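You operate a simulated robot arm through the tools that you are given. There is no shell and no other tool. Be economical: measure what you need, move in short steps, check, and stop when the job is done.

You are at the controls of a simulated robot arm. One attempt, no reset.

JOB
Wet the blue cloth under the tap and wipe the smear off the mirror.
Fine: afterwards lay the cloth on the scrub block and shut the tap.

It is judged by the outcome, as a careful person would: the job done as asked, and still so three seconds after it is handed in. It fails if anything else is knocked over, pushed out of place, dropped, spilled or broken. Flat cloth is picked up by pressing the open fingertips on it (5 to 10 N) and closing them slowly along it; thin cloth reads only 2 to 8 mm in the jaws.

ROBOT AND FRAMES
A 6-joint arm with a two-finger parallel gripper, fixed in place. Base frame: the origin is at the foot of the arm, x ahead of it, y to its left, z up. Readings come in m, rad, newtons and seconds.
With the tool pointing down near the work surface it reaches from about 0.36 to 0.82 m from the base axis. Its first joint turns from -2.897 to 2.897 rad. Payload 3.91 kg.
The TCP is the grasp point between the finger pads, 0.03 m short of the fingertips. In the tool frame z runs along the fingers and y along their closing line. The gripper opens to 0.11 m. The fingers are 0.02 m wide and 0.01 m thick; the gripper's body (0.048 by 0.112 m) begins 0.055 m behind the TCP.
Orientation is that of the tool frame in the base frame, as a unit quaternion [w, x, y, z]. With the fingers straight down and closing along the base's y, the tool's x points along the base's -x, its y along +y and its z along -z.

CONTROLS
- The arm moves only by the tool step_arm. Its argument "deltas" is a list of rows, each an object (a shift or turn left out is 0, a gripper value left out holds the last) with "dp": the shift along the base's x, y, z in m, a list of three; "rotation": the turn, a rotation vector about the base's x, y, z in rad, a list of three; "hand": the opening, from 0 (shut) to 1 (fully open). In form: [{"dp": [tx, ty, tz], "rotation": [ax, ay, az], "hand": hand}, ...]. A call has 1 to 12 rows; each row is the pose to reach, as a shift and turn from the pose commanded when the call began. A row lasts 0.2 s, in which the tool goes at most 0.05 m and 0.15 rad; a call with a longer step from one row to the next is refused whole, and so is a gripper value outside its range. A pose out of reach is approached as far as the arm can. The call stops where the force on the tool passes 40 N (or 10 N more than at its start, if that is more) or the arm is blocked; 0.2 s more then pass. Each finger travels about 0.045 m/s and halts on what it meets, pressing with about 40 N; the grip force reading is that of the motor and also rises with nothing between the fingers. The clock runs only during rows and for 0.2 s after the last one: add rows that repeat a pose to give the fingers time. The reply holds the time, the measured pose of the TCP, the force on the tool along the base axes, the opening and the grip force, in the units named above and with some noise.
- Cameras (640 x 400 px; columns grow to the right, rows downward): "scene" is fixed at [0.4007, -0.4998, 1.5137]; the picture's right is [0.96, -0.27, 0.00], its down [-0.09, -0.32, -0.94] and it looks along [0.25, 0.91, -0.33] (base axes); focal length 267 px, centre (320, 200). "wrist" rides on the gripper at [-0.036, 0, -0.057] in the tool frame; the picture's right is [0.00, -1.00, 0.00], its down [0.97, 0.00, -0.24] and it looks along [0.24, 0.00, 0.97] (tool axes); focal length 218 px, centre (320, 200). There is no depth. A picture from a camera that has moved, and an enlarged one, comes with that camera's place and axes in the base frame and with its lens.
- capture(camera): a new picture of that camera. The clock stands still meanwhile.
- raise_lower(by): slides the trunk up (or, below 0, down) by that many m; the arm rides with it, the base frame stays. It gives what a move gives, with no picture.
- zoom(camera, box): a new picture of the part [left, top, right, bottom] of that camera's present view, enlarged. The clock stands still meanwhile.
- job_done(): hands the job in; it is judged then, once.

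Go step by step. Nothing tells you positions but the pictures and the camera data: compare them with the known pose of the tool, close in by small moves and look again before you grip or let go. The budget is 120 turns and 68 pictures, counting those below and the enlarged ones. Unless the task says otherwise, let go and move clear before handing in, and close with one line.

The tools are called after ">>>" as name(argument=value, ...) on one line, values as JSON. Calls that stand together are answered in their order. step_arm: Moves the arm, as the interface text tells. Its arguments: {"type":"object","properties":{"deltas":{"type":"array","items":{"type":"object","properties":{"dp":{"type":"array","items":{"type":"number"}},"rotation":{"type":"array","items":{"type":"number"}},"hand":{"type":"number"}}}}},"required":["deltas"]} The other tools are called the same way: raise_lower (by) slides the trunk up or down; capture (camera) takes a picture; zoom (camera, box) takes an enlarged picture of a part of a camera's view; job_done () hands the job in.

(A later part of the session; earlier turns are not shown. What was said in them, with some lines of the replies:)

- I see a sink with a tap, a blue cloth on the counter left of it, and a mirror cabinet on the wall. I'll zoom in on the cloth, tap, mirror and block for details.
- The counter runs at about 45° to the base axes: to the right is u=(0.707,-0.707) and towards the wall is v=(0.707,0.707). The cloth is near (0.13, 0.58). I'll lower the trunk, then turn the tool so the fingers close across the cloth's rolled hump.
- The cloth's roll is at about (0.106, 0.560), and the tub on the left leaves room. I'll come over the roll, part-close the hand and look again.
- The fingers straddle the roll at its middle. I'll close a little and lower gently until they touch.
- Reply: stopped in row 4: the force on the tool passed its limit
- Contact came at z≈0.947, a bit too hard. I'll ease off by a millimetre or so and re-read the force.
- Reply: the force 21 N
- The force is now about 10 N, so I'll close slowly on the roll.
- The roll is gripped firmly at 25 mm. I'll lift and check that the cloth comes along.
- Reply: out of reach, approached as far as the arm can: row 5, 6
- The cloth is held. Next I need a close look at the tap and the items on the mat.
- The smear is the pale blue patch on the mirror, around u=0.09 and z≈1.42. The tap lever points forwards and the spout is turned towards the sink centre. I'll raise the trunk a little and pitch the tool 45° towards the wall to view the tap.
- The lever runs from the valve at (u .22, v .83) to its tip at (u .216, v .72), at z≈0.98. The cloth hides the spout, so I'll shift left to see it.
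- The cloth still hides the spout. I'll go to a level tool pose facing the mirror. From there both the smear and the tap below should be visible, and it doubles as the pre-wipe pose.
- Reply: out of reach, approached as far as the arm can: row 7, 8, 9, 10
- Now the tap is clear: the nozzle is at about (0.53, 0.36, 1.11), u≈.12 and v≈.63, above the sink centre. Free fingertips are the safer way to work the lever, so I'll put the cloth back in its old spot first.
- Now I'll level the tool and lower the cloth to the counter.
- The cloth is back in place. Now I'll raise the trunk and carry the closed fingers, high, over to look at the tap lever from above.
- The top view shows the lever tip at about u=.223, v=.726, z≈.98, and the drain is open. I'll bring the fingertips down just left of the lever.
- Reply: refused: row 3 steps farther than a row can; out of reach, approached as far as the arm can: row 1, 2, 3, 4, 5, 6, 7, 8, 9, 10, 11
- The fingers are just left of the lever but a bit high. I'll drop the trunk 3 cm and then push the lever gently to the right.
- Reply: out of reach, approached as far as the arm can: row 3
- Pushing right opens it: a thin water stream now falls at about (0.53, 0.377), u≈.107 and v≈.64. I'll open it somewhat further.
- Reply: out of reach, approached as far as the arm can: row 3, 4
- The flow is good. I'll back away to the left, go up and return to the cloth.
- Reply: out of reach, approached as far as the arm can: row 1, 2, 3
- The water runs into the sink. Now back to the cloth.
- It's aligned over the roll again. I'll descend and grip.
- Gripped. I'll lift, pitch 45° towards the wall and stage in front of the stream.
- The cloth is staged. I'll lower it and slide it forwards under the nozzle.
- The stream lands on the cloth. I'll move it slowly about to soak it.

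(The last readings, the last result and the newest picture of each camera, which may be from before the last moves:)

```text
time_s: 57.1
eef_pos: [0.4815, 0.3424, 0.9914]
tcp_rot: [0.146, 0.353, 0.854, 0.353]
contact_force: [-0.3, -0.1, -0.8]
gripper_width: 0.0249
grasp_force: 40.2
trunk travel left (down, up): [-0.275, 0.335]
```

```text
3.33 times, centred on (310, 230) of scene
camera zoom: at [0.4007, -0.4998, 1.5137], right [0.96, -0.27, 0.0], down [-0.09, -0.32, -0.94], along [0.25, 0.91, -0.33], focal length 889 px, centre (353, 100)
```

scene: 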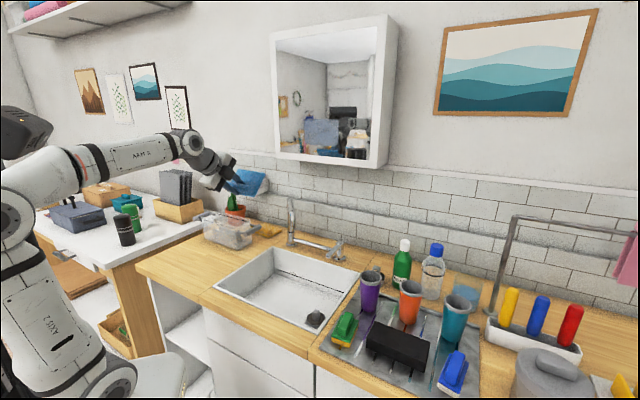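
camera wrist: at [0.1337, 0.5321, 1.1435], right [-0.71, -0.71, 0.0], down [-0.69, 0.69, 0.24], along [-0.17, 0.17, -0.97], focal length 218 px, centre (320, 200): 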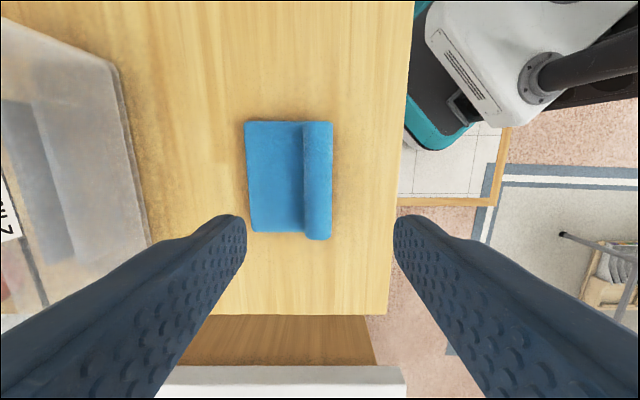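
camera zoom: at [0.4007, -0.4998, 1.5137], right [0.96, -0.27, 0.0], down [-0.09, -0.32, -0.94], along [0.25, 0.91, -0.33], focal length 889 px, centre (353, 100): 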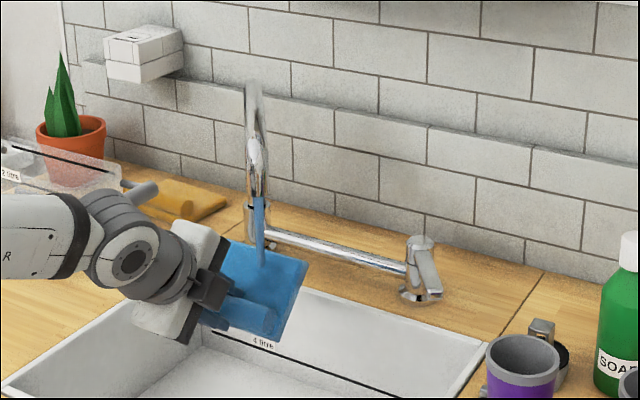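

It looks a little darker. I'll soak a bit longer, then back out and let it drip over the sink.

>>> step_arm(deltas=[{"dp": [0.01, 0.01, 0]}, {"dp": [0.015, 0.015, 0]}, {"dp": [0.015, 0.015, 0]}, {"dp": [0.005, 0.005, 0]}, {"dp": [0, 0, 0]}, {"dp": [-0.02, -0.02, 0]}, {"dp": [-0.03, -0.03, 0]}, {"dp": [-0.03, -0.03, 0]}, {"dp": [-0.01, -0.01, 0]}, {"dp": [0, 0, 0]}, {"dp": [0, 0, 0]}, {"dp": [0, 0, 0]}])

>>> step_arm(deltas=[{"dp": [-0.03, -0.03, 0]}, {"dp": [-0.06, -0.06, 0]}, {"dp": [-0.085, -0.085, 0]}, {"dp": [-0.085, -0.085, 0]}, {"dp": [-0.085, -0.085, 0]}, {"dp": [-0.085, -0.085, 0]}, {"dp": [-0.085, -0.085, 0]}, {"dp": [-0.085, -0.085, 0]}, {"dp": [-0.085, -0.085, 0]}, {"dp": [-0.085, -0.085, 0]}])

>>> capture(camera="wrist")

>>> zoom(camera="scene", box=[220, 170, 400, 290])

```text
time_s: 59.7
eef_pos: [0.4815, 0.3417, 0.992]
tcp_rot: [0.145, 0.353, 0.854, 0.353]
contact_force: [0.9, 0.0, 0.1]
gripper_width: 0.0247
grasp_force: 39.6
trunk travel left (down, up): [-0.275, 0.335]
```

```text
time_s: 61.9
eef_pos: [0.3935, 0.2556, 0.9915]
tcp_rot: [0.145, 0.353, 0.854, 0.353]
contact_force: [0.4, 0.8, 0.3]
gripper_width: 0.0247
grasp_force: 40.0
trunk travel left (down, up): [-0.275, 0.335]
```

```text
33 pictures are left
camera wrist: at [0.3919, 0.202, 1.0322], right [-0.5, -0.5, -0.71], down [-0.81, 0.56, 0.17], along [0.31, 0.66, -0.69], focal length 218 px, centre (320, 200)
```

wrist: 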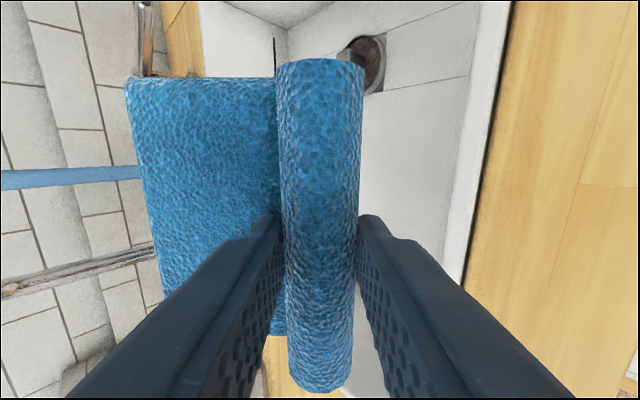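

```text
3.33 times, centred on (310, 230) of scene
camera zoom: at [0.4007, -0.4998, 1.5137], right [0.96, -0.27, 0.0], down [-0.09, -0.32, -0.94], along [0.25, 0.91, -0.33], focal length 889 px, centre (353, 100)
```

zoom: 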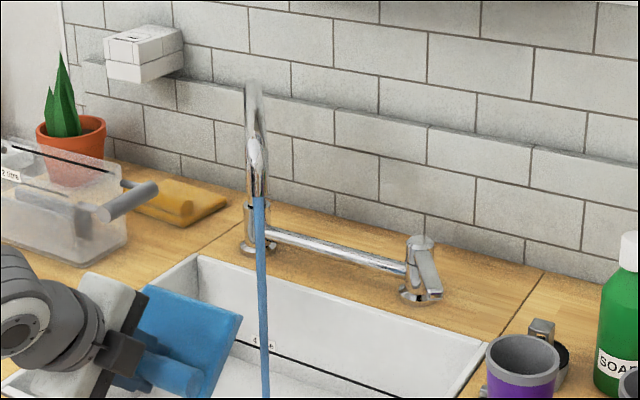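

The cloth is darker, so it's wet. Now I'll raise up to the mirror, level the tool and stop short of the glass.

>>> raise_lower(by=0.27)

>>> step_arm(deltas=[{"dp": [0.02, 0.02, 0.015], "rotation": [0.09, -0.09, 0]}, {"dp": [0.04, 0.042, 0.03], "rotation": [0.18, -0.18, 0]}, {"dp": [0.06, 0.064, 0.045], "rotation": [0.27, -0.27, 0]}, {"dp": [0.08, 0.086, 0.06], "rotation": [0.36, -0.36, 0]}, {"dp": [0.1, 0.108, 0.075], "rotation": [0.45, -0.45, 0]}, {"dp": [0.12, 0.13, 0.09], "rotation": [0.54, -0.54, 0]}, {"dp": [0.14, 0.152, 0.105], "rotation": [0.555, -0.555, 0]}, {"dp": [0.165, 0.175, 0.125], "rotation": [0.555, -0.555, 0]}, {"dp": [0.165, 0.175, 0.125], "rotation": [0.555, -0.555, 0]}])

>>> capture(camera="wrist")

>>> capture(camera="scene")

```text
time_s: 64.7
eef_pos: [0.3942, 0.2546, 1.2622]
tcp_rot: [0.146, 0.353, 0.854, 0.354]
contact_force: [-0.1, 0.7, 0.3]
gripper_width: 0.0248
grasp_force: 40.0
trunk travel left (down, up): [-0.545, 0.065]
```

```text
time_s: 66.7
eef_pos: [0.5589, 0.4288, 1.3866]
tcp_rot: [0.27, 0.269, 0.654, 0.654]
contact_force: [-0.4, -0.6, 0.3]
gripper_width: 0.0248
grasp_force: 39.6
out of reach, approached as far as the arm can: row 7
trunk travel left (down, up): [-0.545, 0.065]
```

```text
31 pictures are left
camera wrist: at [0.5468, 0.3637, 1.3878], right [0.0, 0.0, -1.0], down [-0.86, 0.51, 0.0], along [0.51, 0.86, 0.0], focal length 218 px, centre (320, 200)
```

wrist: 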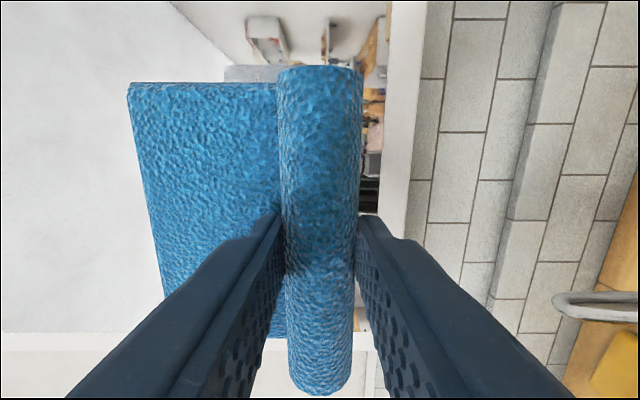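

```text
30 pictures are left
```

scene: 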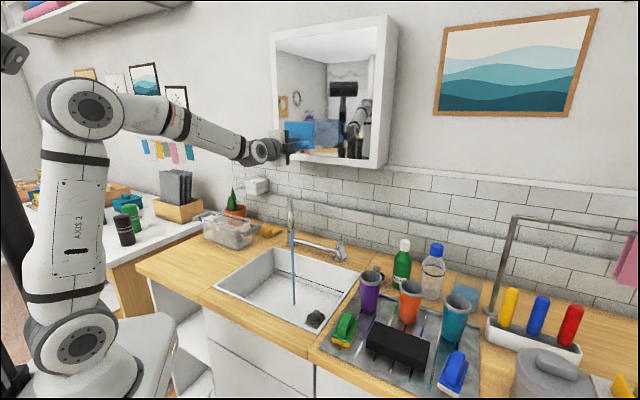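

The cloth faces the mirror squarely. I'll advance quickly most of the way, then slowly until contact.

>>> step_arm(deltas=[{"dp": [0.025, 0.025, 0]}, {"dp": [0.05, 0.05, 0]}, {"dp": [0.07, 0.07, 0]}, {"dp": [0.085, 0.085, 0]}, {"dp": [0.09, 0.09, 0]}, {"dp": [0.095, 0.095, 0]}])

>>> zoom(camera="scene", box=[260, 80, 400, 180])

```text
time_s: 67.6
eef_pos: [0.6322, 0.5041, 1.3863]
tcp_rot: [0.269, 0.271, 0.657, 0.65]
contact_force: [-34.5, -32.5, -3.5]
gripper_width: 0.0248
grasp_force: 40.0
trunk travel left (down, up): [-0.545, 0.065]
stopped in row 4: the force on the tool passed its limit (the readings are from after the stop); the commanded pose is now the measured one
```

```text
4.00 times, centred on (330, 130) of scene
camera zoom: at [0.4007, -0.4998, 1.5137], right [0.96, -0.27, 0.0], down [-0.09, -0.32, -0.94], along [0.25, 0.91, -0.33], focal length 1066 px, centre (280, 480)
```

zoom: 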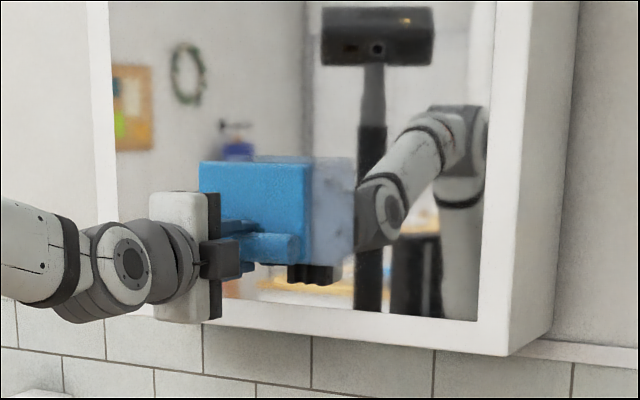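

Contact: the glass is at v≈.848, so the smear spans about u .043–.195 and z 1.37–1.47. The force is too high, so I'll ease back to a gentle press.

>>> step_arm(deltas=[{"dp": [-0.002, -0.002, 0]}, {"dp": [-0.002, -0.002, 0]}])

```text
time_s: 68.2
eef_pos: [0.6326, 0.5049, 1.3859]
tcp_rot: [0.27, 0.27, 0.657, 0.65]
contact_force: [-23.9, -21.6, 5.5]
gripper_width: 0.0249
grasp_force: 40.2
trunk travel left (down, up): [-0.545, 0.065]
```

>>> step_arm(deltas=[{"dp": [-0.002, -0.002, 0]}, {"dp": [-0.003, -0.003, 0]}, {"dp": [-0.003, -0.003, 0]}])

```text
time_s: 69.0
eef_pos: [0.6309, 0.5046, 1.383]
tcp_rot: [0.269, 0.271, 0.658, 0.649]
contact_force: [-8.7, -9.6, 6.5]
gripper_width: 0.0252
grasp_force: 40.4
trunk travel left (down, up): [-0.545, 0.065]
```

The press is about 13 N, which is good. I'll sweep right across the smear.

>>> step_arm(deltas=[{"dp": [0.01, -0.01, 0]}, {"dp": [0.02, -0.02, 0]}, {"dp": [0.03, -0.03, 0]}, {"dp": [0.04, -0.04, 0]}, {"dp": [0.048, -0.048, 0]}, {"dp": [0.048, -0.048, 0.012]}, {"dp": [0.036, -0.036, 0.012]}, {"dp": [0.024, -0.024, 0.012]}, {"dp": [0.012, -0.012, 0.012]}, {"dp": [0, 0, 0.012]}, {"dp": [-0.012, 0.012, 0.012]}, {"dp": [-0.02, 0.02, 0.012]}])

>>> zoom(camera="scene", box=[260, 80, 400, 180])

```text
time_s: 71.6
eef_pos: [0.6212, 0.5157, 1.3986]
tcp_rot: [0.262, 0.268, 0.661, 0.649]
contact_force: [-14.6, -26.7, -8.1]
gripper_width: 0.0249
grasp_force: 40.0
out of reach, approached as far as the arm can: row 11, 12
trunk travel left (down, up): [-0.545, 0.065]
```

```text
4.00 times, centred on (330, 130) of scene
camera zoom: at [0.4007, -0.4998, 1.5137], right [0.96, -0.27, 0.0], down [-0.09, -0.32, -0.94], along [0.25, 0.91, -0.33], focal length 1066 px, centre (280, 480)
```

zoom: 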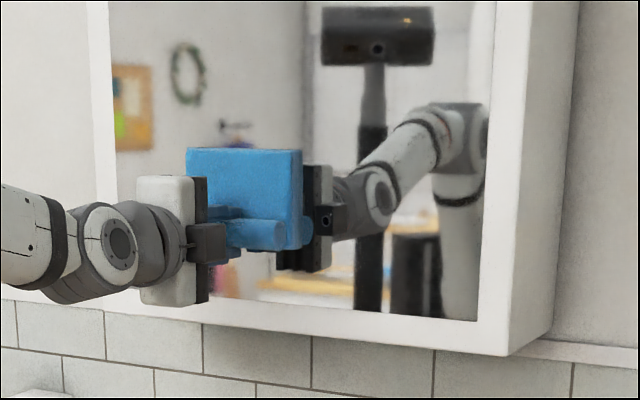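

The right part of the smear is gone. One more pass slightly lower, then I'll back off to check.

>>> step_arm(deltas=[{"dp": [0, 0, -0.012]}, {"dp": [0, 0, -0.026]}, {"dp": [0.012, -0.012, -0.028]}, {"dp": [0.024, -0.024, -0.028]}, {"dp": [0.036, -0.036, -0.028]}, {"dp": [0.048, -0.048, -0.028]}, {"dp": [0.048, -0.048, -0.015]}, {"dp": [0.04, -0.055, -0.015]}, {"dp": [0.02, -0.075, -0.015]}, {"dp": [0, -0.095, -0.015]}, {"dp": [-0.025, -0.12, -0.015]}, {"dp": [-0.05, -0.145, -0.015]}])

>>> zoom(camera="scene", box=[260, 10, 400, 180])

>>> capture(camera="wrist")

```text
time_s: 74.2
eef_pos: [0.5725, 0.3736, 1.3848]
tcp_rot: [0.269, 0.271, 0.658, 0.649]
contact_force: [0.6, -0.4, -0.2]
gripper_width: 0.0245
grasp_force: 39.5
out of reach, approached as far as the arm can: row 1, 2
trunk travel left (down, up): [-0.545, 0.065]
```

```text
2.35 times, centred on (330, 95) of scene
camera zoom: at [0.4007, -0.4998, 1.5137], right [0.96, -0.27, 0.0], down [-0.09, -0.32, -0.94], along [0.25, 0.91, -0.33], focal length 627 px, centre (296, 447)
```

zoom: 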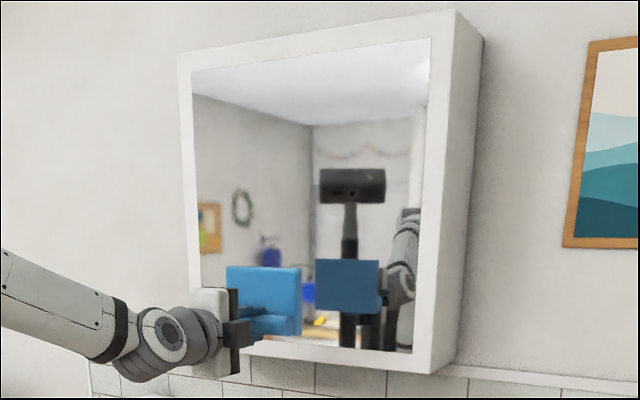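

```text
26 pictures are left
camera wrist: at [0.5575, 0.3086, 1.385], right [-0.01, -0.01, -1.0], down [-0.86, 0.51, 0.0], along [0.51, 0.86, -0.01], focal length 218 px, centre (320, 200)
```

wrist: 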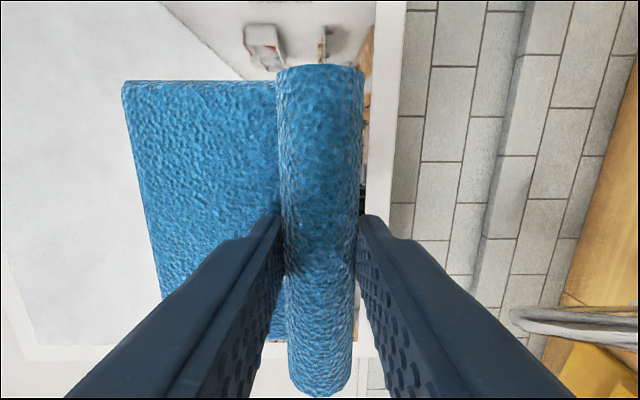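

I can't see any smear where the arm isn't in the way; I'll confirm once it moves. The black block is around (0.735, -0.042), with its top at z≈.95. I'll go there, turning the tool back to vertical on the way.

>>> step_arm(deltas=[{"dp": [0.0, -0.04, 0], "rotation": [-0.09, 0.09, 0]}, {"dp": [0.0, -0.08, 0], "rotation": [-0.185, 0.185, 0]}, {"dp": [0.01, -0.12, 0], "rotation": [-0.278, 0.278, 0]}, {"dp": [0.025, -0.16, 0], "rotation": [-0.37, 0.37, 0]}, {"dp": [0.04, -0.195, 0], "rotation": [-0.463, 0.463, 0]}, {"dp": [0.055, -0.23, 0], "rotation": [-0.555, 0.555, 0]}, {"dp": [0.07, -0.265, -0.015], "rotation": [-0.648, 0.648, 0]}, {"dp": [0.085, -0.3, -0.03], "rotation": [-0.74, 0.74, 0]}, {"dp": [0.1, -0.335, -0.045], "rotation": [-0.833, 0.833, 0]}, {"dp": [0.115, -0.37, -0.06], "rotation": [-0.925, 0.925, 0]}, {"dp": [0.13, -0.405, -0.075], "rotation": [-1.018, 1.018, 0]}, {"dp": [0.142, -0.435, -0.09], "rotation": [-1.11, 1.11, 0]}])

>>> capture(camera="wrist")

>>> capture(camera="scene")

```text
time_s: 76.8
eef_pos: [0.7154, -0.0626, 1.2931]
tcp_rot: [-0.005, 0.381, 0.924, -0.008]
contact_force: [1.0, -0.6, -0.2]
gripper_width: 0.0248
grasp_force: 40.3
trunk travel left (down, up): [-0.545, 0.065]
```

```text
25 pictures are left
camera wrist: at [0.7428, -0.087, 1.3492], right [-0.71, -0.71, 0.02], down [-0.68, 0.69, 0.24], along [-0.18, 0.16, -0.97], focal length 218 px, centre (320, 200)
```

wrist: 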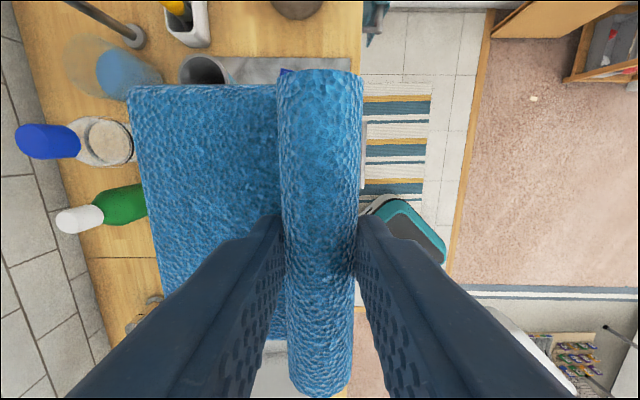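

```text
24 pictures are left
```

scene: 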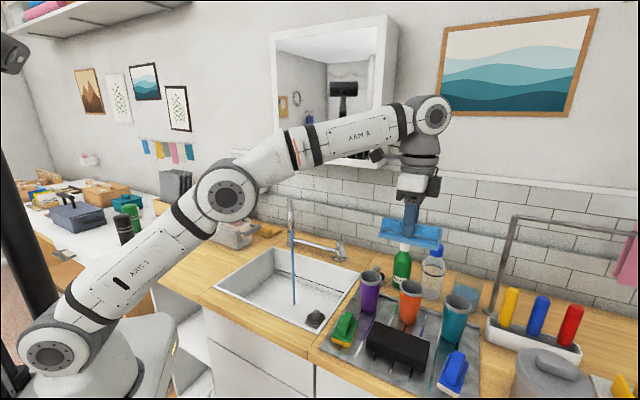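

>>> zoom(camera="scene", box=[265, 60, 400, 170])

>>> zoom(camera="scene", box=[355, 310, 445, 390])

```text
3.64 times, centred on (332, 115) of scene
camera zoom: at [0.4007, -0.4998, 1.5137], right [0.96, -0.27, 0.0], down [-0.09, -0.32, -0.94], along [0.25, 0.91, -0.33], focal length 969 px, centre (274, 509)
```

zoom: 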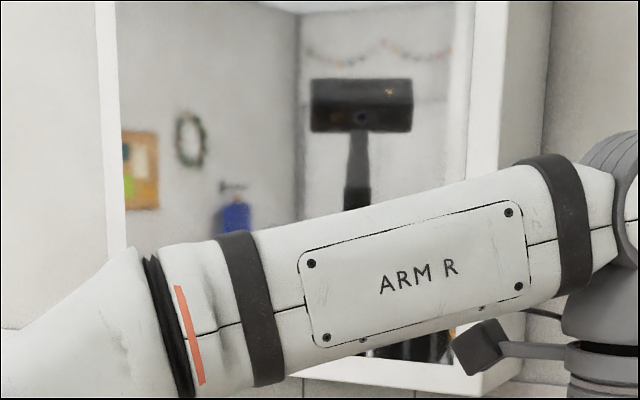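

```text
5.00 times, centred on (400, 350) of scene
camera zoom: at [0.4007, -0.4998, 1.5137], right [0.96, -0.27, 0.0], down [-0.09, -0.32, -0.94], along [0.25, 0.91, -0.33], focal length 1333 px, centre (-80, -550)
```

zoom: 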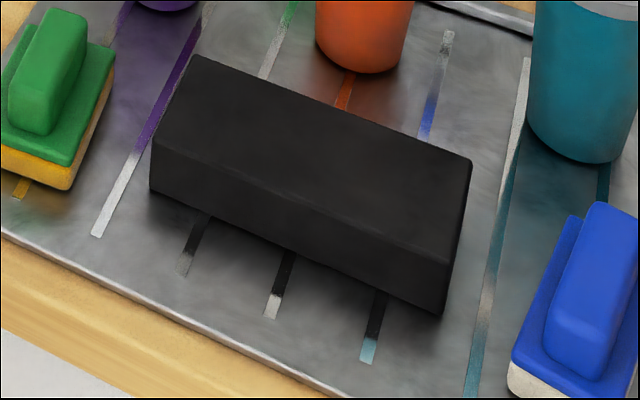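

That black block, about u .475–.622 and v .46–.53 with its top at z≈.94, is the scrub block. I'll lower the trunk over it, which should also uncover the mirror view.

>>> raise_lower(by=-0.2)

>>> step_arm(deltas=[{"dp": [0.003, 0.005, 0], "rotation": [0.011, -0.015, 0]}, {"dp": [0.003, 0.005, 0], "rotation": [0.011, -0.015, 0]}])

>>> capture(camera="scene")

>>> zoom(camera="scene", box=[265, 10, 400, 170])

```text
time_s: 79.0
eef_pos: [0.7148, -0.0622, 1.0937]
tcp_rot: [-0.004, 0.382, 0.924, -0.007]
contact_force: [0.3, 0.6, -0.2]
gripper_width: 0.0248
grasp_force: 40.0
trunk travel left (down, up): [-0.345, 0.265]
```

```text
time_s: 79.6
eef_pos: [0.7173, -0.0582, 1.0935]
tcp_rot: [0.001, 0.382, 0.924, 0.002]
contact_force: [0.3, -0.3, 0.1]
gripper_width: 0.0249
grasp_force: 40.2
trunk travel left (down, up): [-0.345, 0.265]
```

```text
21 pictures are left
```

scene: 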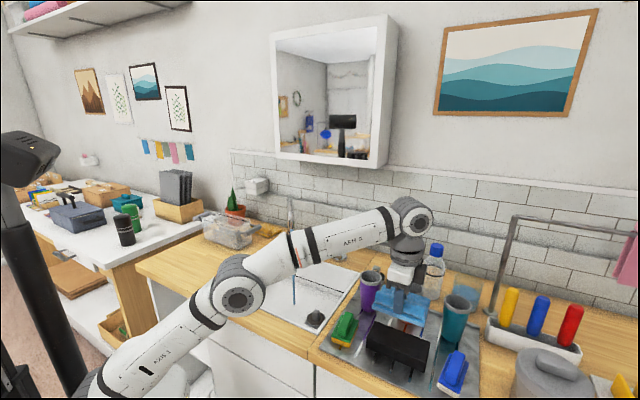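

```text
2.50 times, centred on (332, 90) of scene
camera zoom: at [0.4007, -0.4998, 1.5137], right [0.96, -0.27, 0.0], down [-0.09, -0.32, -0.94], along [0.25, 0.91, -0.33], focal length 666 px, centre (289, 475)
```

zoom: 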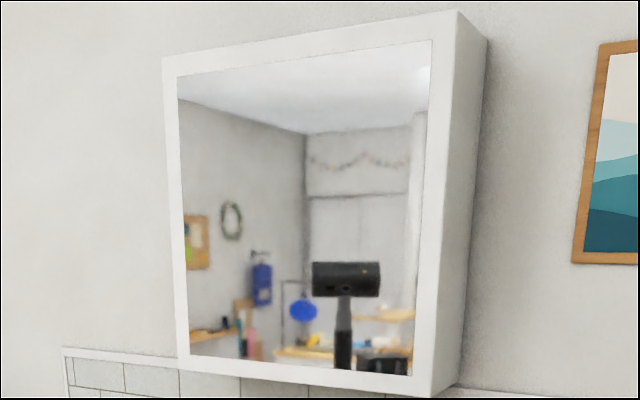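

The mirror is clean. I'll check the gripper and cup clearance before lowering.

>>> zoom(camera="scene", box=[320, 230, 500, 400])

>>> capture(camera="wrist")

```text
2.35 times, centred on (410, 315) of scene
camera zoom: at [0.4007, -0.4998, 1.5137], right [0.96, -0.27, 0.0], down [-0.09, -0.32, -0.94], along [0.25, 0.91, -0.33], focal length 627 px, centre (108, -71)
```

zoom: 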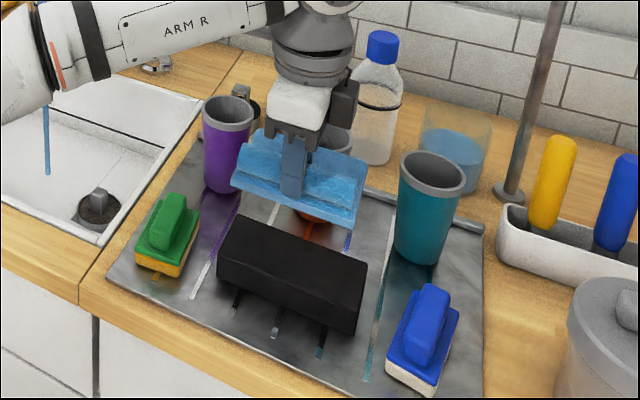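

```text
18 pictures are left
camera wrist: at [0.7435, -0.0824, 1.151], right [-0.71, -0.71, 0.0], down [-0.69, 0.68, 0.24], along [-0.17, 0.17, -0.97], focal length 218 px, centre (320, 200)
```

wrist: 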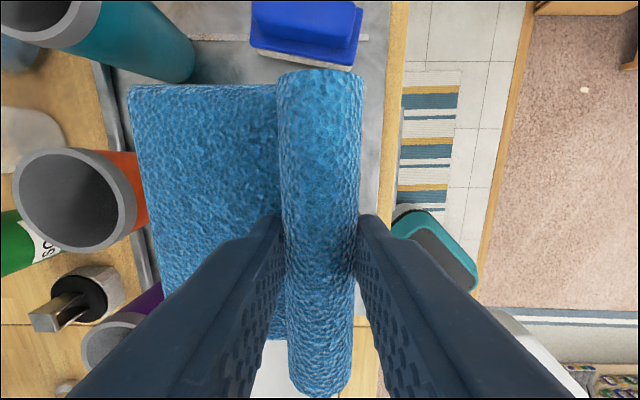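

Clearance to the orange cup's rim is about 2 cm. I'll lower carefully onto the block.

>>> step_arm(deltas=[{"dp": [0, 0, -0.03]}, {"dp": [0, 0, -0.06]}, {"dp": [0, 0, -0.085]}, {"dp": [0, 0, -0.097]}, {"dp": [0, 0, -0.1]}])

>>> zoom(camera="scene", box=[340, 260, 480, 400])

```text
time_s: 80.8
eef_pos: [0.7189, -0.0588, 0.9933]
tcp_rot: [0.001, 0.382, 0.924, 0.001]
contact_force: [0.2, 0.5, -0.1]
gripper_width: 0.0247
grasp_force: 40.4
trunk travel left (down, up): [-0.345, 0.265]
```

```text
2.86 times, centred on (410, 330) of scene
camera zoom: at [0.4007, -0.4998, 1.5137], right [0.96, -0.27, 0.0], down [-0.09, -0.32, -0.94], along [0.25, 0.91, -0.33], focal length 762 px, centre (63, -171)
```

zoom: 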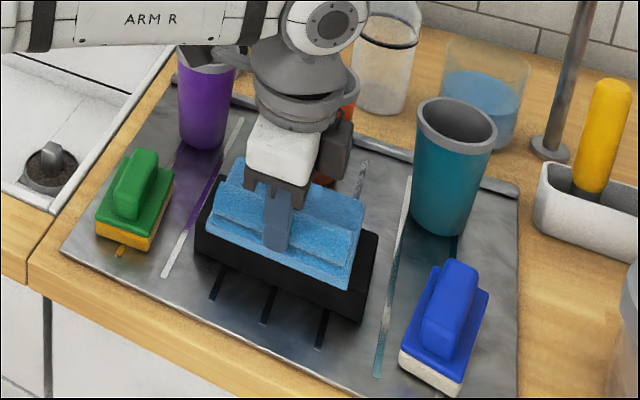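

The cloth is over the block. I'll touch down gently.

>>> step_arm(deltas=[{"dp": [0, 0, -0.003]}, {"dp": [0, 0, -0.005]}, {"dp": [0, 0, -0.007]}, {"dp": [0, 0, -0.007]}])

```text
time_s: 81.8
eef_pos: [0.7182, -0.0577, 0.9894]
tcp_rot: [0.004, 0.382, 0.924, 0.002]
contact_force: [7.4, -4.2, 17.4]
gripper_width: 0.0247
grasp_force: 40.3
trunk travel left (down, up): [-0.345, 0.265]
```

Contact at z≈.989. I'll ease up a touch and release with a small opening.

>>> step_arm(deltas=[{"dp": [0, 0, 0.003]}, {"dp": [0, 0, 0.003], "hand": 0.28}, {"dp": [0, 0, 0.003], "hand": 0.35}, {"dp": [0, 0, 0.003], "hand": 0.4}, {"dp": [0, 0, 0.003], "hand": 0.4}, {"dp": [0, 0, 0.02], "hand": 0.4}, {"dp": [0, 0, 0.05], "hand": 0.4}, {"dp": [0, 0, 0.1], "hand": 0.4}, {"dp": [0, 0, 0.14], "hand": 0.4}, {"dp": [0, 0, 0.17], "hand": 0.2}, {"dp": [0, 0, 0.17], "hand": 0.0}, {"dp": [0, 0, 0.17], "hand": 0.0}])

>>> capture(camera="wrist")

>>> zoom(camera="scene", box=[320, 230, 500, 400])

```text
time_s: 84.4
eef_pos: [0.7002, -0.0564, 1.146]
tcp_rot: [0.001, 0.382, 0.924, 0.0]
contact_force: [0.1, 0.7, -0.4]
gripper_width: 0.0
grasp_force: 24.4
out of reach, approached as far as the arm can: row 9, 10, 11, 12
trunk travel left (down, up): [-0.345, 0.265]
```

```text
16 pictures are left
camera wrist: at [0.7262, -0.0798, 1.2029], right [-0.71, -0.71, 0.0], down [-0.69, 0.68, 0.24], along [-0.17, 0.17, -0.97], focal length 218 px, centre (320, 200)
```

wrist: 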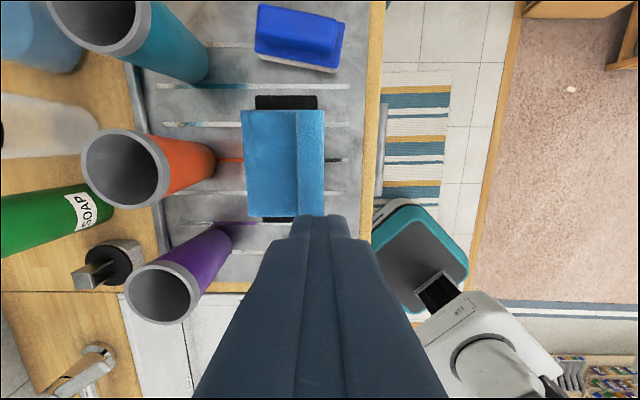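

```text
2.35 times, centred on (410, 315) of scene
camera zoom: at [0.4007, -0.4998, 1.5137], right [0.96, -0.27, 0.0], down [-0.09, -0.32, -0.94], along [0.25, 0.91, -0.33], focal length 627 px, centre (108, -71)
```

zoom: 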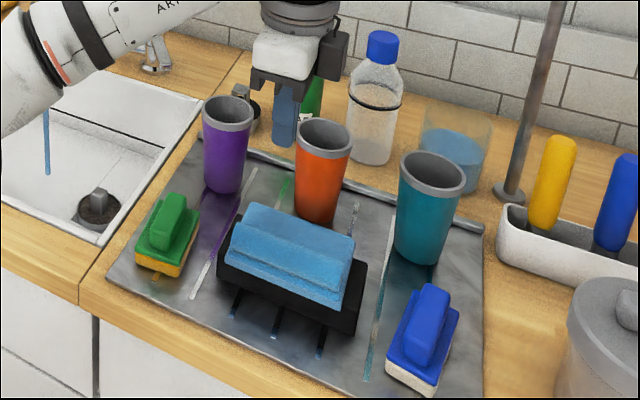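

The cloth lies centred on the block. Last is the tap: I'll raise the trunk for better reach and move to the right side of the lever, staying high.

>>> raise_lower(by=0.2)

>>> step_arm(deltas=[{"dp": [0.0, 0.045, 0]}, {"dp": [0.0, 0.09, 0]}, {"dp": [0.0, 0.135, -0.01]}, {"dp": [0.0, 0.18, -0.02]}, {"dp": [0.0, 0.225, -0.04]}, {"dp": [0.01, 0.265, -0.06]}, {"dp": [0.02, 0.305, -0.075]}, {"dp": [0.03, 0.345, -0.085]}, {"dp": [0.045, 0.362, -0.09]}, {"dp": [0.045, 0.362, -0.09]}])

>>> capture(camera="wrist")

```text
time_s: 86.6
eef_pos: [0.7002, -0.0561, 1.3451]
tcp_rot: [0.001, 0.382, 0.924, 0.0]
contact_force: [0.1, -0.1, 0.9]
gripper_width: 0.0
grasp_force: 37.4
trunk travel left (down, up): [-0.545, 0.065]
```

```text
time_s: 88.8
eef_pos: [0.7049, 0.2784, 1.2411]
tcp_rot: [0.001, 0.382, 0.924, 0.001]
contact_force: [0.1, 1.0, 0.3]
gripper_width: 0.0
grasp_force: 38.1
out of reach, approached as far as the arm can: row 7, 8, 9, 10
trunk travel left (down, up): [-0.545, 0.065]
```

```text
14 pictures are left
camera wrist: at [0.731, 0.2531, 1.2981], right [-0.71, -0.71, 0.0], down [-0.69, 0.68, 0.24], along [-0.17, 0.17, -0.97], focal length 218 px, centre (320, 200)
```

wrist: 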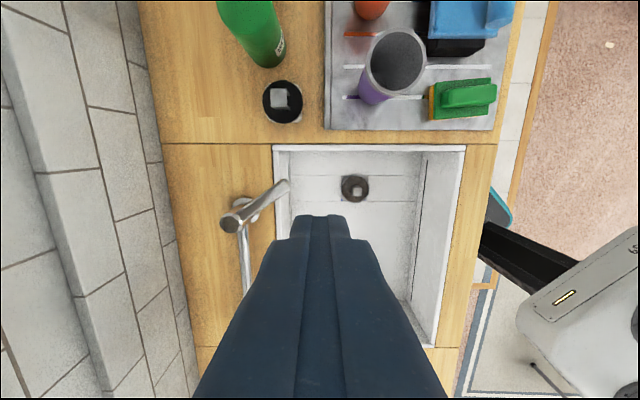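

The lever tip is at about u .285, v .747. I'll descend just in front of and to the right of it, then move in behind it.

>>> step_arm(deltas=[{"dp": [0.006, -0.015, -0.04]}, {"dp": [0.006, -0.015, -0.085]}, {"dp": [0.006, -0.015, -0.13]}, {"dp": [0.006, -0.015, -0.175]}, {"dp": [0.006, -0.015, -0.22]}, {"dp": [0.006, -0.015, -0.25]}, {"dp": [0.006, -0.015, -0.255]}, {"dp": [0.006, -0.015, -0.255]}])

>>> step_arm(deltas=[{"dp": [0.015, 0.015, 0]}, {"dp": [0.03, 0.03, 0]}, {"dp": [0.04, 0.04, 0]}, {"dp": [0.04, 0.04, 0]}])

>>> capture(camera="wrist")

```text
time_s: 90.6
eef_pos: [0.7101, 0.266, 0.9871]
tcp_rot: [0.002, 0.382, 0.924, 0.002]
contact_force: [-0.8, 0.4, 0.6]
gripper_width: 0.0003
grasp_force: 37.4
trunk travel left (down, up): [-0.545, 0.065]
```

```text
time_s: 91.6
eef_pos: [0.7517, 0.3047, 0.9877]
tcp_rot: [0.002, 0.382, 0.924, 0.001]
contact_force: [-0.4, -0.2, -0.7]
gripper_width: 0.0
grasp_force: 37.7
trunk travel left (down, up): [-0.545, 0.065]
```

```text
13 pictures are left
camera wrist: at [0.7774, 0.2798, 1.0445], right [-0.71, -0.71, 0.0], down [-0.69, 0.68, 0.24], along [-0.17, 0.17, -0.97], focal length 218 px, centre (320, 200)
```

wrist: 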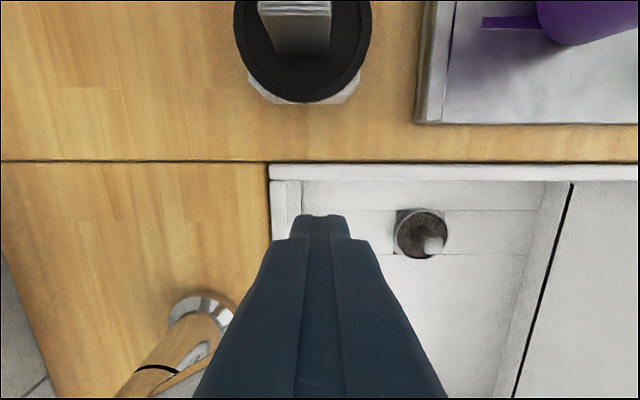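

I'm now behind the lever on its right. I'll push it left towards closed in small steps.

>>> step_arm(deltas=[{"dp": [-0.008, 0.008, 0]}, {"dp": [-0.016, 0.016, 0]}, {"dp": [-0.024, 0.024, 0]}, {"dp": [-0.032, 0.032, 0]}, {"dp": [-0.04, 0.04, 0]}, {"dp": [-0.047, 0.047, 0]}, {"dp": [-0.047, 0.047, 0]}])

>>> zoom(camera="scene", box=[260, 180, 380, 330])

>>> capture(camera="wrist")

```text
time_s: 92.3
eef_pos: [0.7321, 0.3151, 0.987]
tcp_rot: [0.001, 0.385, 0.923, -0.004]
contact_force: [-2.7, -14.5, 3.9]
gripper_width: 0.0001
grasp_force: 37.9
trunk travel left (down, up): [-0.545, 0.065]
stopped in row 3: the force on the tool passed its limit (the readings are from after the stop); the commanded pose is now the measured one
```

```text
2.67 times, centred on (320, 255) of scene
camera zoom: at [0.4007, -0.4998, 1.5137], right [0.96, -0.27, 0.0], down [-0.09, -0.32, -0.94], along [0.25, 0.91, -0.33], focal length 711 px, centre (320, 53)
```

zoom: 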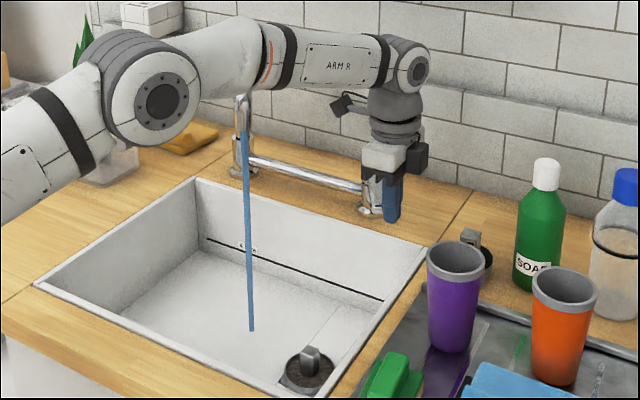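

```text
11 pictures are left
camera wrist: at [0.7575, 0.291, 1.0441], right [-0.71, -0.7, 0.01], down [-0.68, 0.69, 0.23], along [-0.17, 0.16, -0.97], focal length 218 px, centre (320, 200)
```

wrist: 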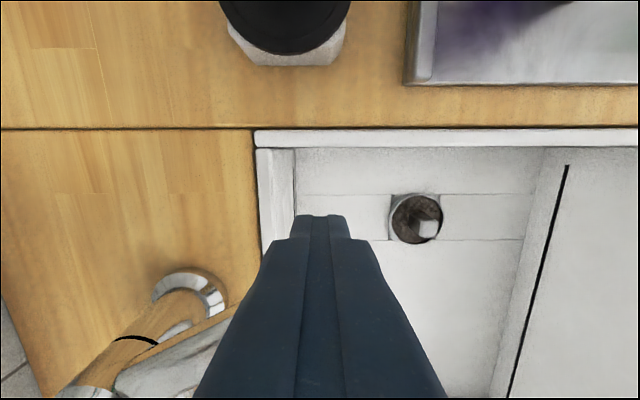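

The finger caught the lever's end instead of its side. I'll back off right and open the fingers so the far one sits deeper along the lever, then push again.

>>> step_arm(deltas=[{"dp": [0.01, -0.014, 0]}, {"dp": [0.02, -0.024, 0]}, {"dp": [0.02, -0.022, 0], "hand": 0.3}, {"dp": [0.02, -0.022, 0], "hand": 0.55}, {"dp": [0.02, -0.022, 0], "hand": 0.55}, {"dp": [0.02, -0.022, 0], "hand": 0.55}, {"dp": [0.02, -0.022, 0], "hand": 0.55}])

>>> capture(camera="wrist")

```text
time_s: 94.0
eef_pos: [0.7514, 0.2978, 0.9851]
tcp_rot: [0.0, 0.383, 0.924, -0.004]
contact_force: [-0.5, 0.3, 0.3]
gripper_width: 0.0607
grasp_force: 0.0
trunk travel left (down, up): [-0.545, 0.065]
```

```text
10 pictures are left
camera wrist: at [0.7779, 0.2731, 1.0418], right [-0.71, -0.71, 0.01], down [-0.68, 0.69, 0.24], along [-0.17, 0.16, -0.97], focal length 218 px, centre (320, 200)
```

wrist: 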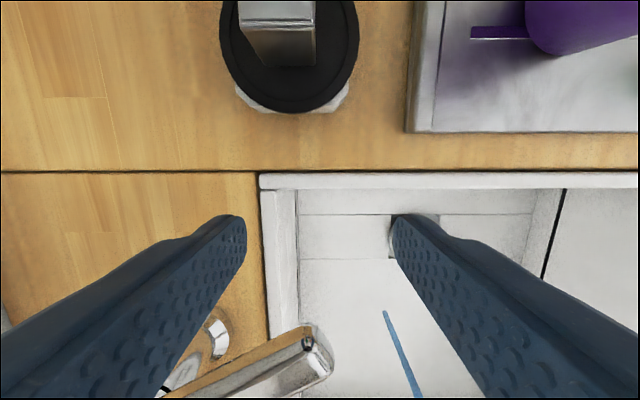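

The far finger now sits along the lever's side. I'll push left.

>>> step_arm(deltas=[{"dp": [-0.008, 0.008, 0]}, {"dp": [-0.016, 0.016, 0]}, {"dp": [-0.024, 0.024, 0]}, {"dp": [-0.03, 0.03, 0]}, {"dp": [-0.036, 0.036, 0]}, {"dp": [-0.042, 0.042, 0]}, {"dp": [-0.042, 0.042, 0]}])

>>> capture(camera="wrist")

```text
time_s: 95.5
eef_pos: [0.7081, 0.3371, 0.9855]
tcp_rot: [0.001, 0.383, 0.924, -0.005]
contact_force: [0.4, -0.1, 0.6]
gripper_width: 0.0605
grasp_force: 0.0
trunk travel left (down, up): [-0.545, 0.065]
```

```text
9 pictures are left
camera wrist: at [0.7351, 0.3138, 1.0427], right [-0.71, -0.71, 0.01], down [-0.68, 0.69, 0.24], along [-0.17, 0.16, -0.97], focal length 218 px, centre (320, 200)
```

wrist: 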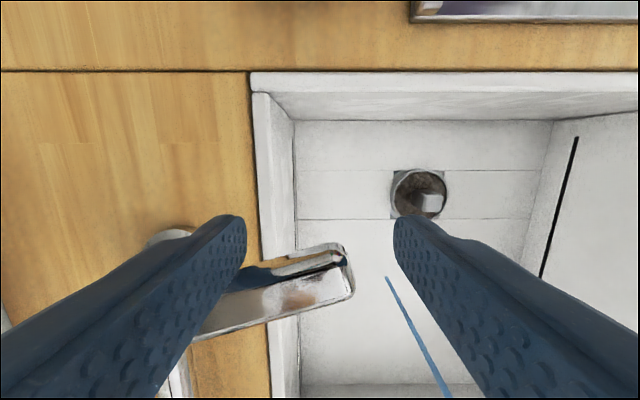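

The lever is moving and the stream is thinner. I'll continue to the closed position.

>>> step_arm(deltas=[{"dp": [-0.005, 0.005, 0]}, {"dp": [-0.01, 0.01, 0]}, {"dp": [-0.014, 0.014, 0]}, {"dp": [-0.018, 0.018, 0]}, {"dp": [-0.018, 0.018, 0]}])

>>> capture(camera="wrist")

```text
time_s: 96.8
eef_pos: [0.6938, 0.3546, 0.9855]
tcp_rot: [0.001, 0.385, 0.923, -0.005]
contact_force: [15.9, -15.5, -1.4]
gripper_width: 0.0603
grasp_force: 0.0
trunk travel left (down, up): [-0.545, 0.065]
```

```text
8 pictures are left
camera wrist: at [0.7202, 0.3302, 1.0427], right [-0.71, -0.7, 0.01], down [-0.68, 0.69, 0.24], along [-0.17, 0.16, -0.97], focal length 218 px, centre (320, 200)
```

wrist: 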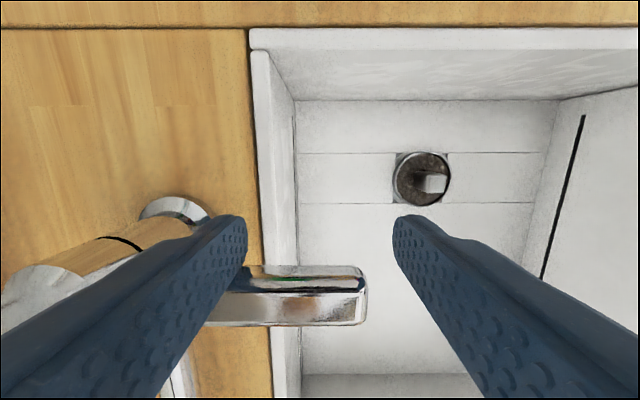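

The lever is against its closed stop and the stream is gone. I'll back off to the right, then away from the lever and up.

>>> step_arm(deltas=[{"dp": [0.012, -0.012, 0]}, {"dp": [0.022, -0.022, 0]}, {"dp": [0.005, -0.04, 0.01]}, {"dp": [-0.015, -0.06, 0.04]}, {"dp": [-0.03, -0.075, 0.08]}, {"dp": [-0.03, -0.075, 0.125]}, {"dp": [-0.03, -0.075, 0.17]}, {"dp": [-0.04, -0.085, 0.21]}, {"dp": [-0.06, -0.105, 0.25]}, {"dp": [-0.09, -0.13, 0.27]}, {"dp": [-0.12, -0.15, 0.28]}])

>>> capture(camera="scene")

```text
time_s: 99.2
eef_pos: [0.5707, 0.2059, 1.2673]
tcp_rot: [0.001, 0.383, 0.924, -0.005]
contact_force: [-0.1, -0.1, 0.3]
gripper_width: 0.0605
grasp_force: 0.0
trunk travel left (down, up): [-0.545, 0.065]
```

```text
7 pictures are left
```

scene: 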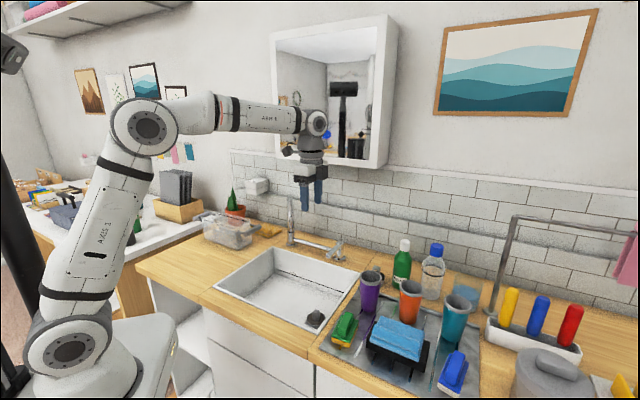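

The water is off, the cloth lies on the black block, and everything else is in place. One close check of the tap before I hand in.

>>> zoom(camera="scene", box=[260, 180, 480, 400])

```text
1.82 times, centred on (370, 290) of scene
camera zoom: at [0.4007, -0.4998, 1.5137], right [0.96, -0.27, 0.0], down [-0.09, -0.32, -0.94], along [0.25, 0.91, -0.33], focal length 485 px, centre (229, 36)
```

zoom: 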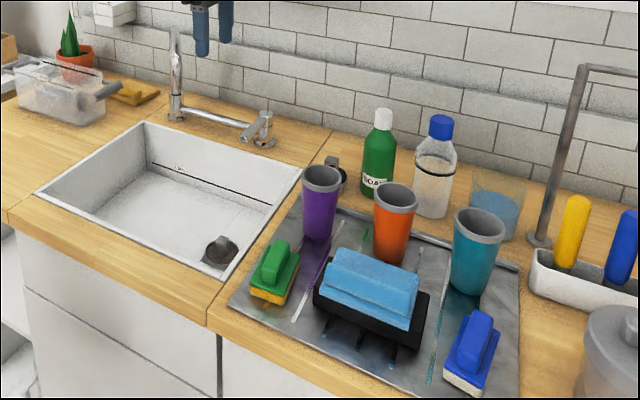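

The close-up shows no water running, the lever closed and the cloth resting on the block, so I'm handing in.

>>> job_done()

```text
The job is handed in.
```

I wet the blue cloth under the tap, wiped the smear off the mirror, laid the cloth on the black block, which I took to be the scrub block, and shut the tap.
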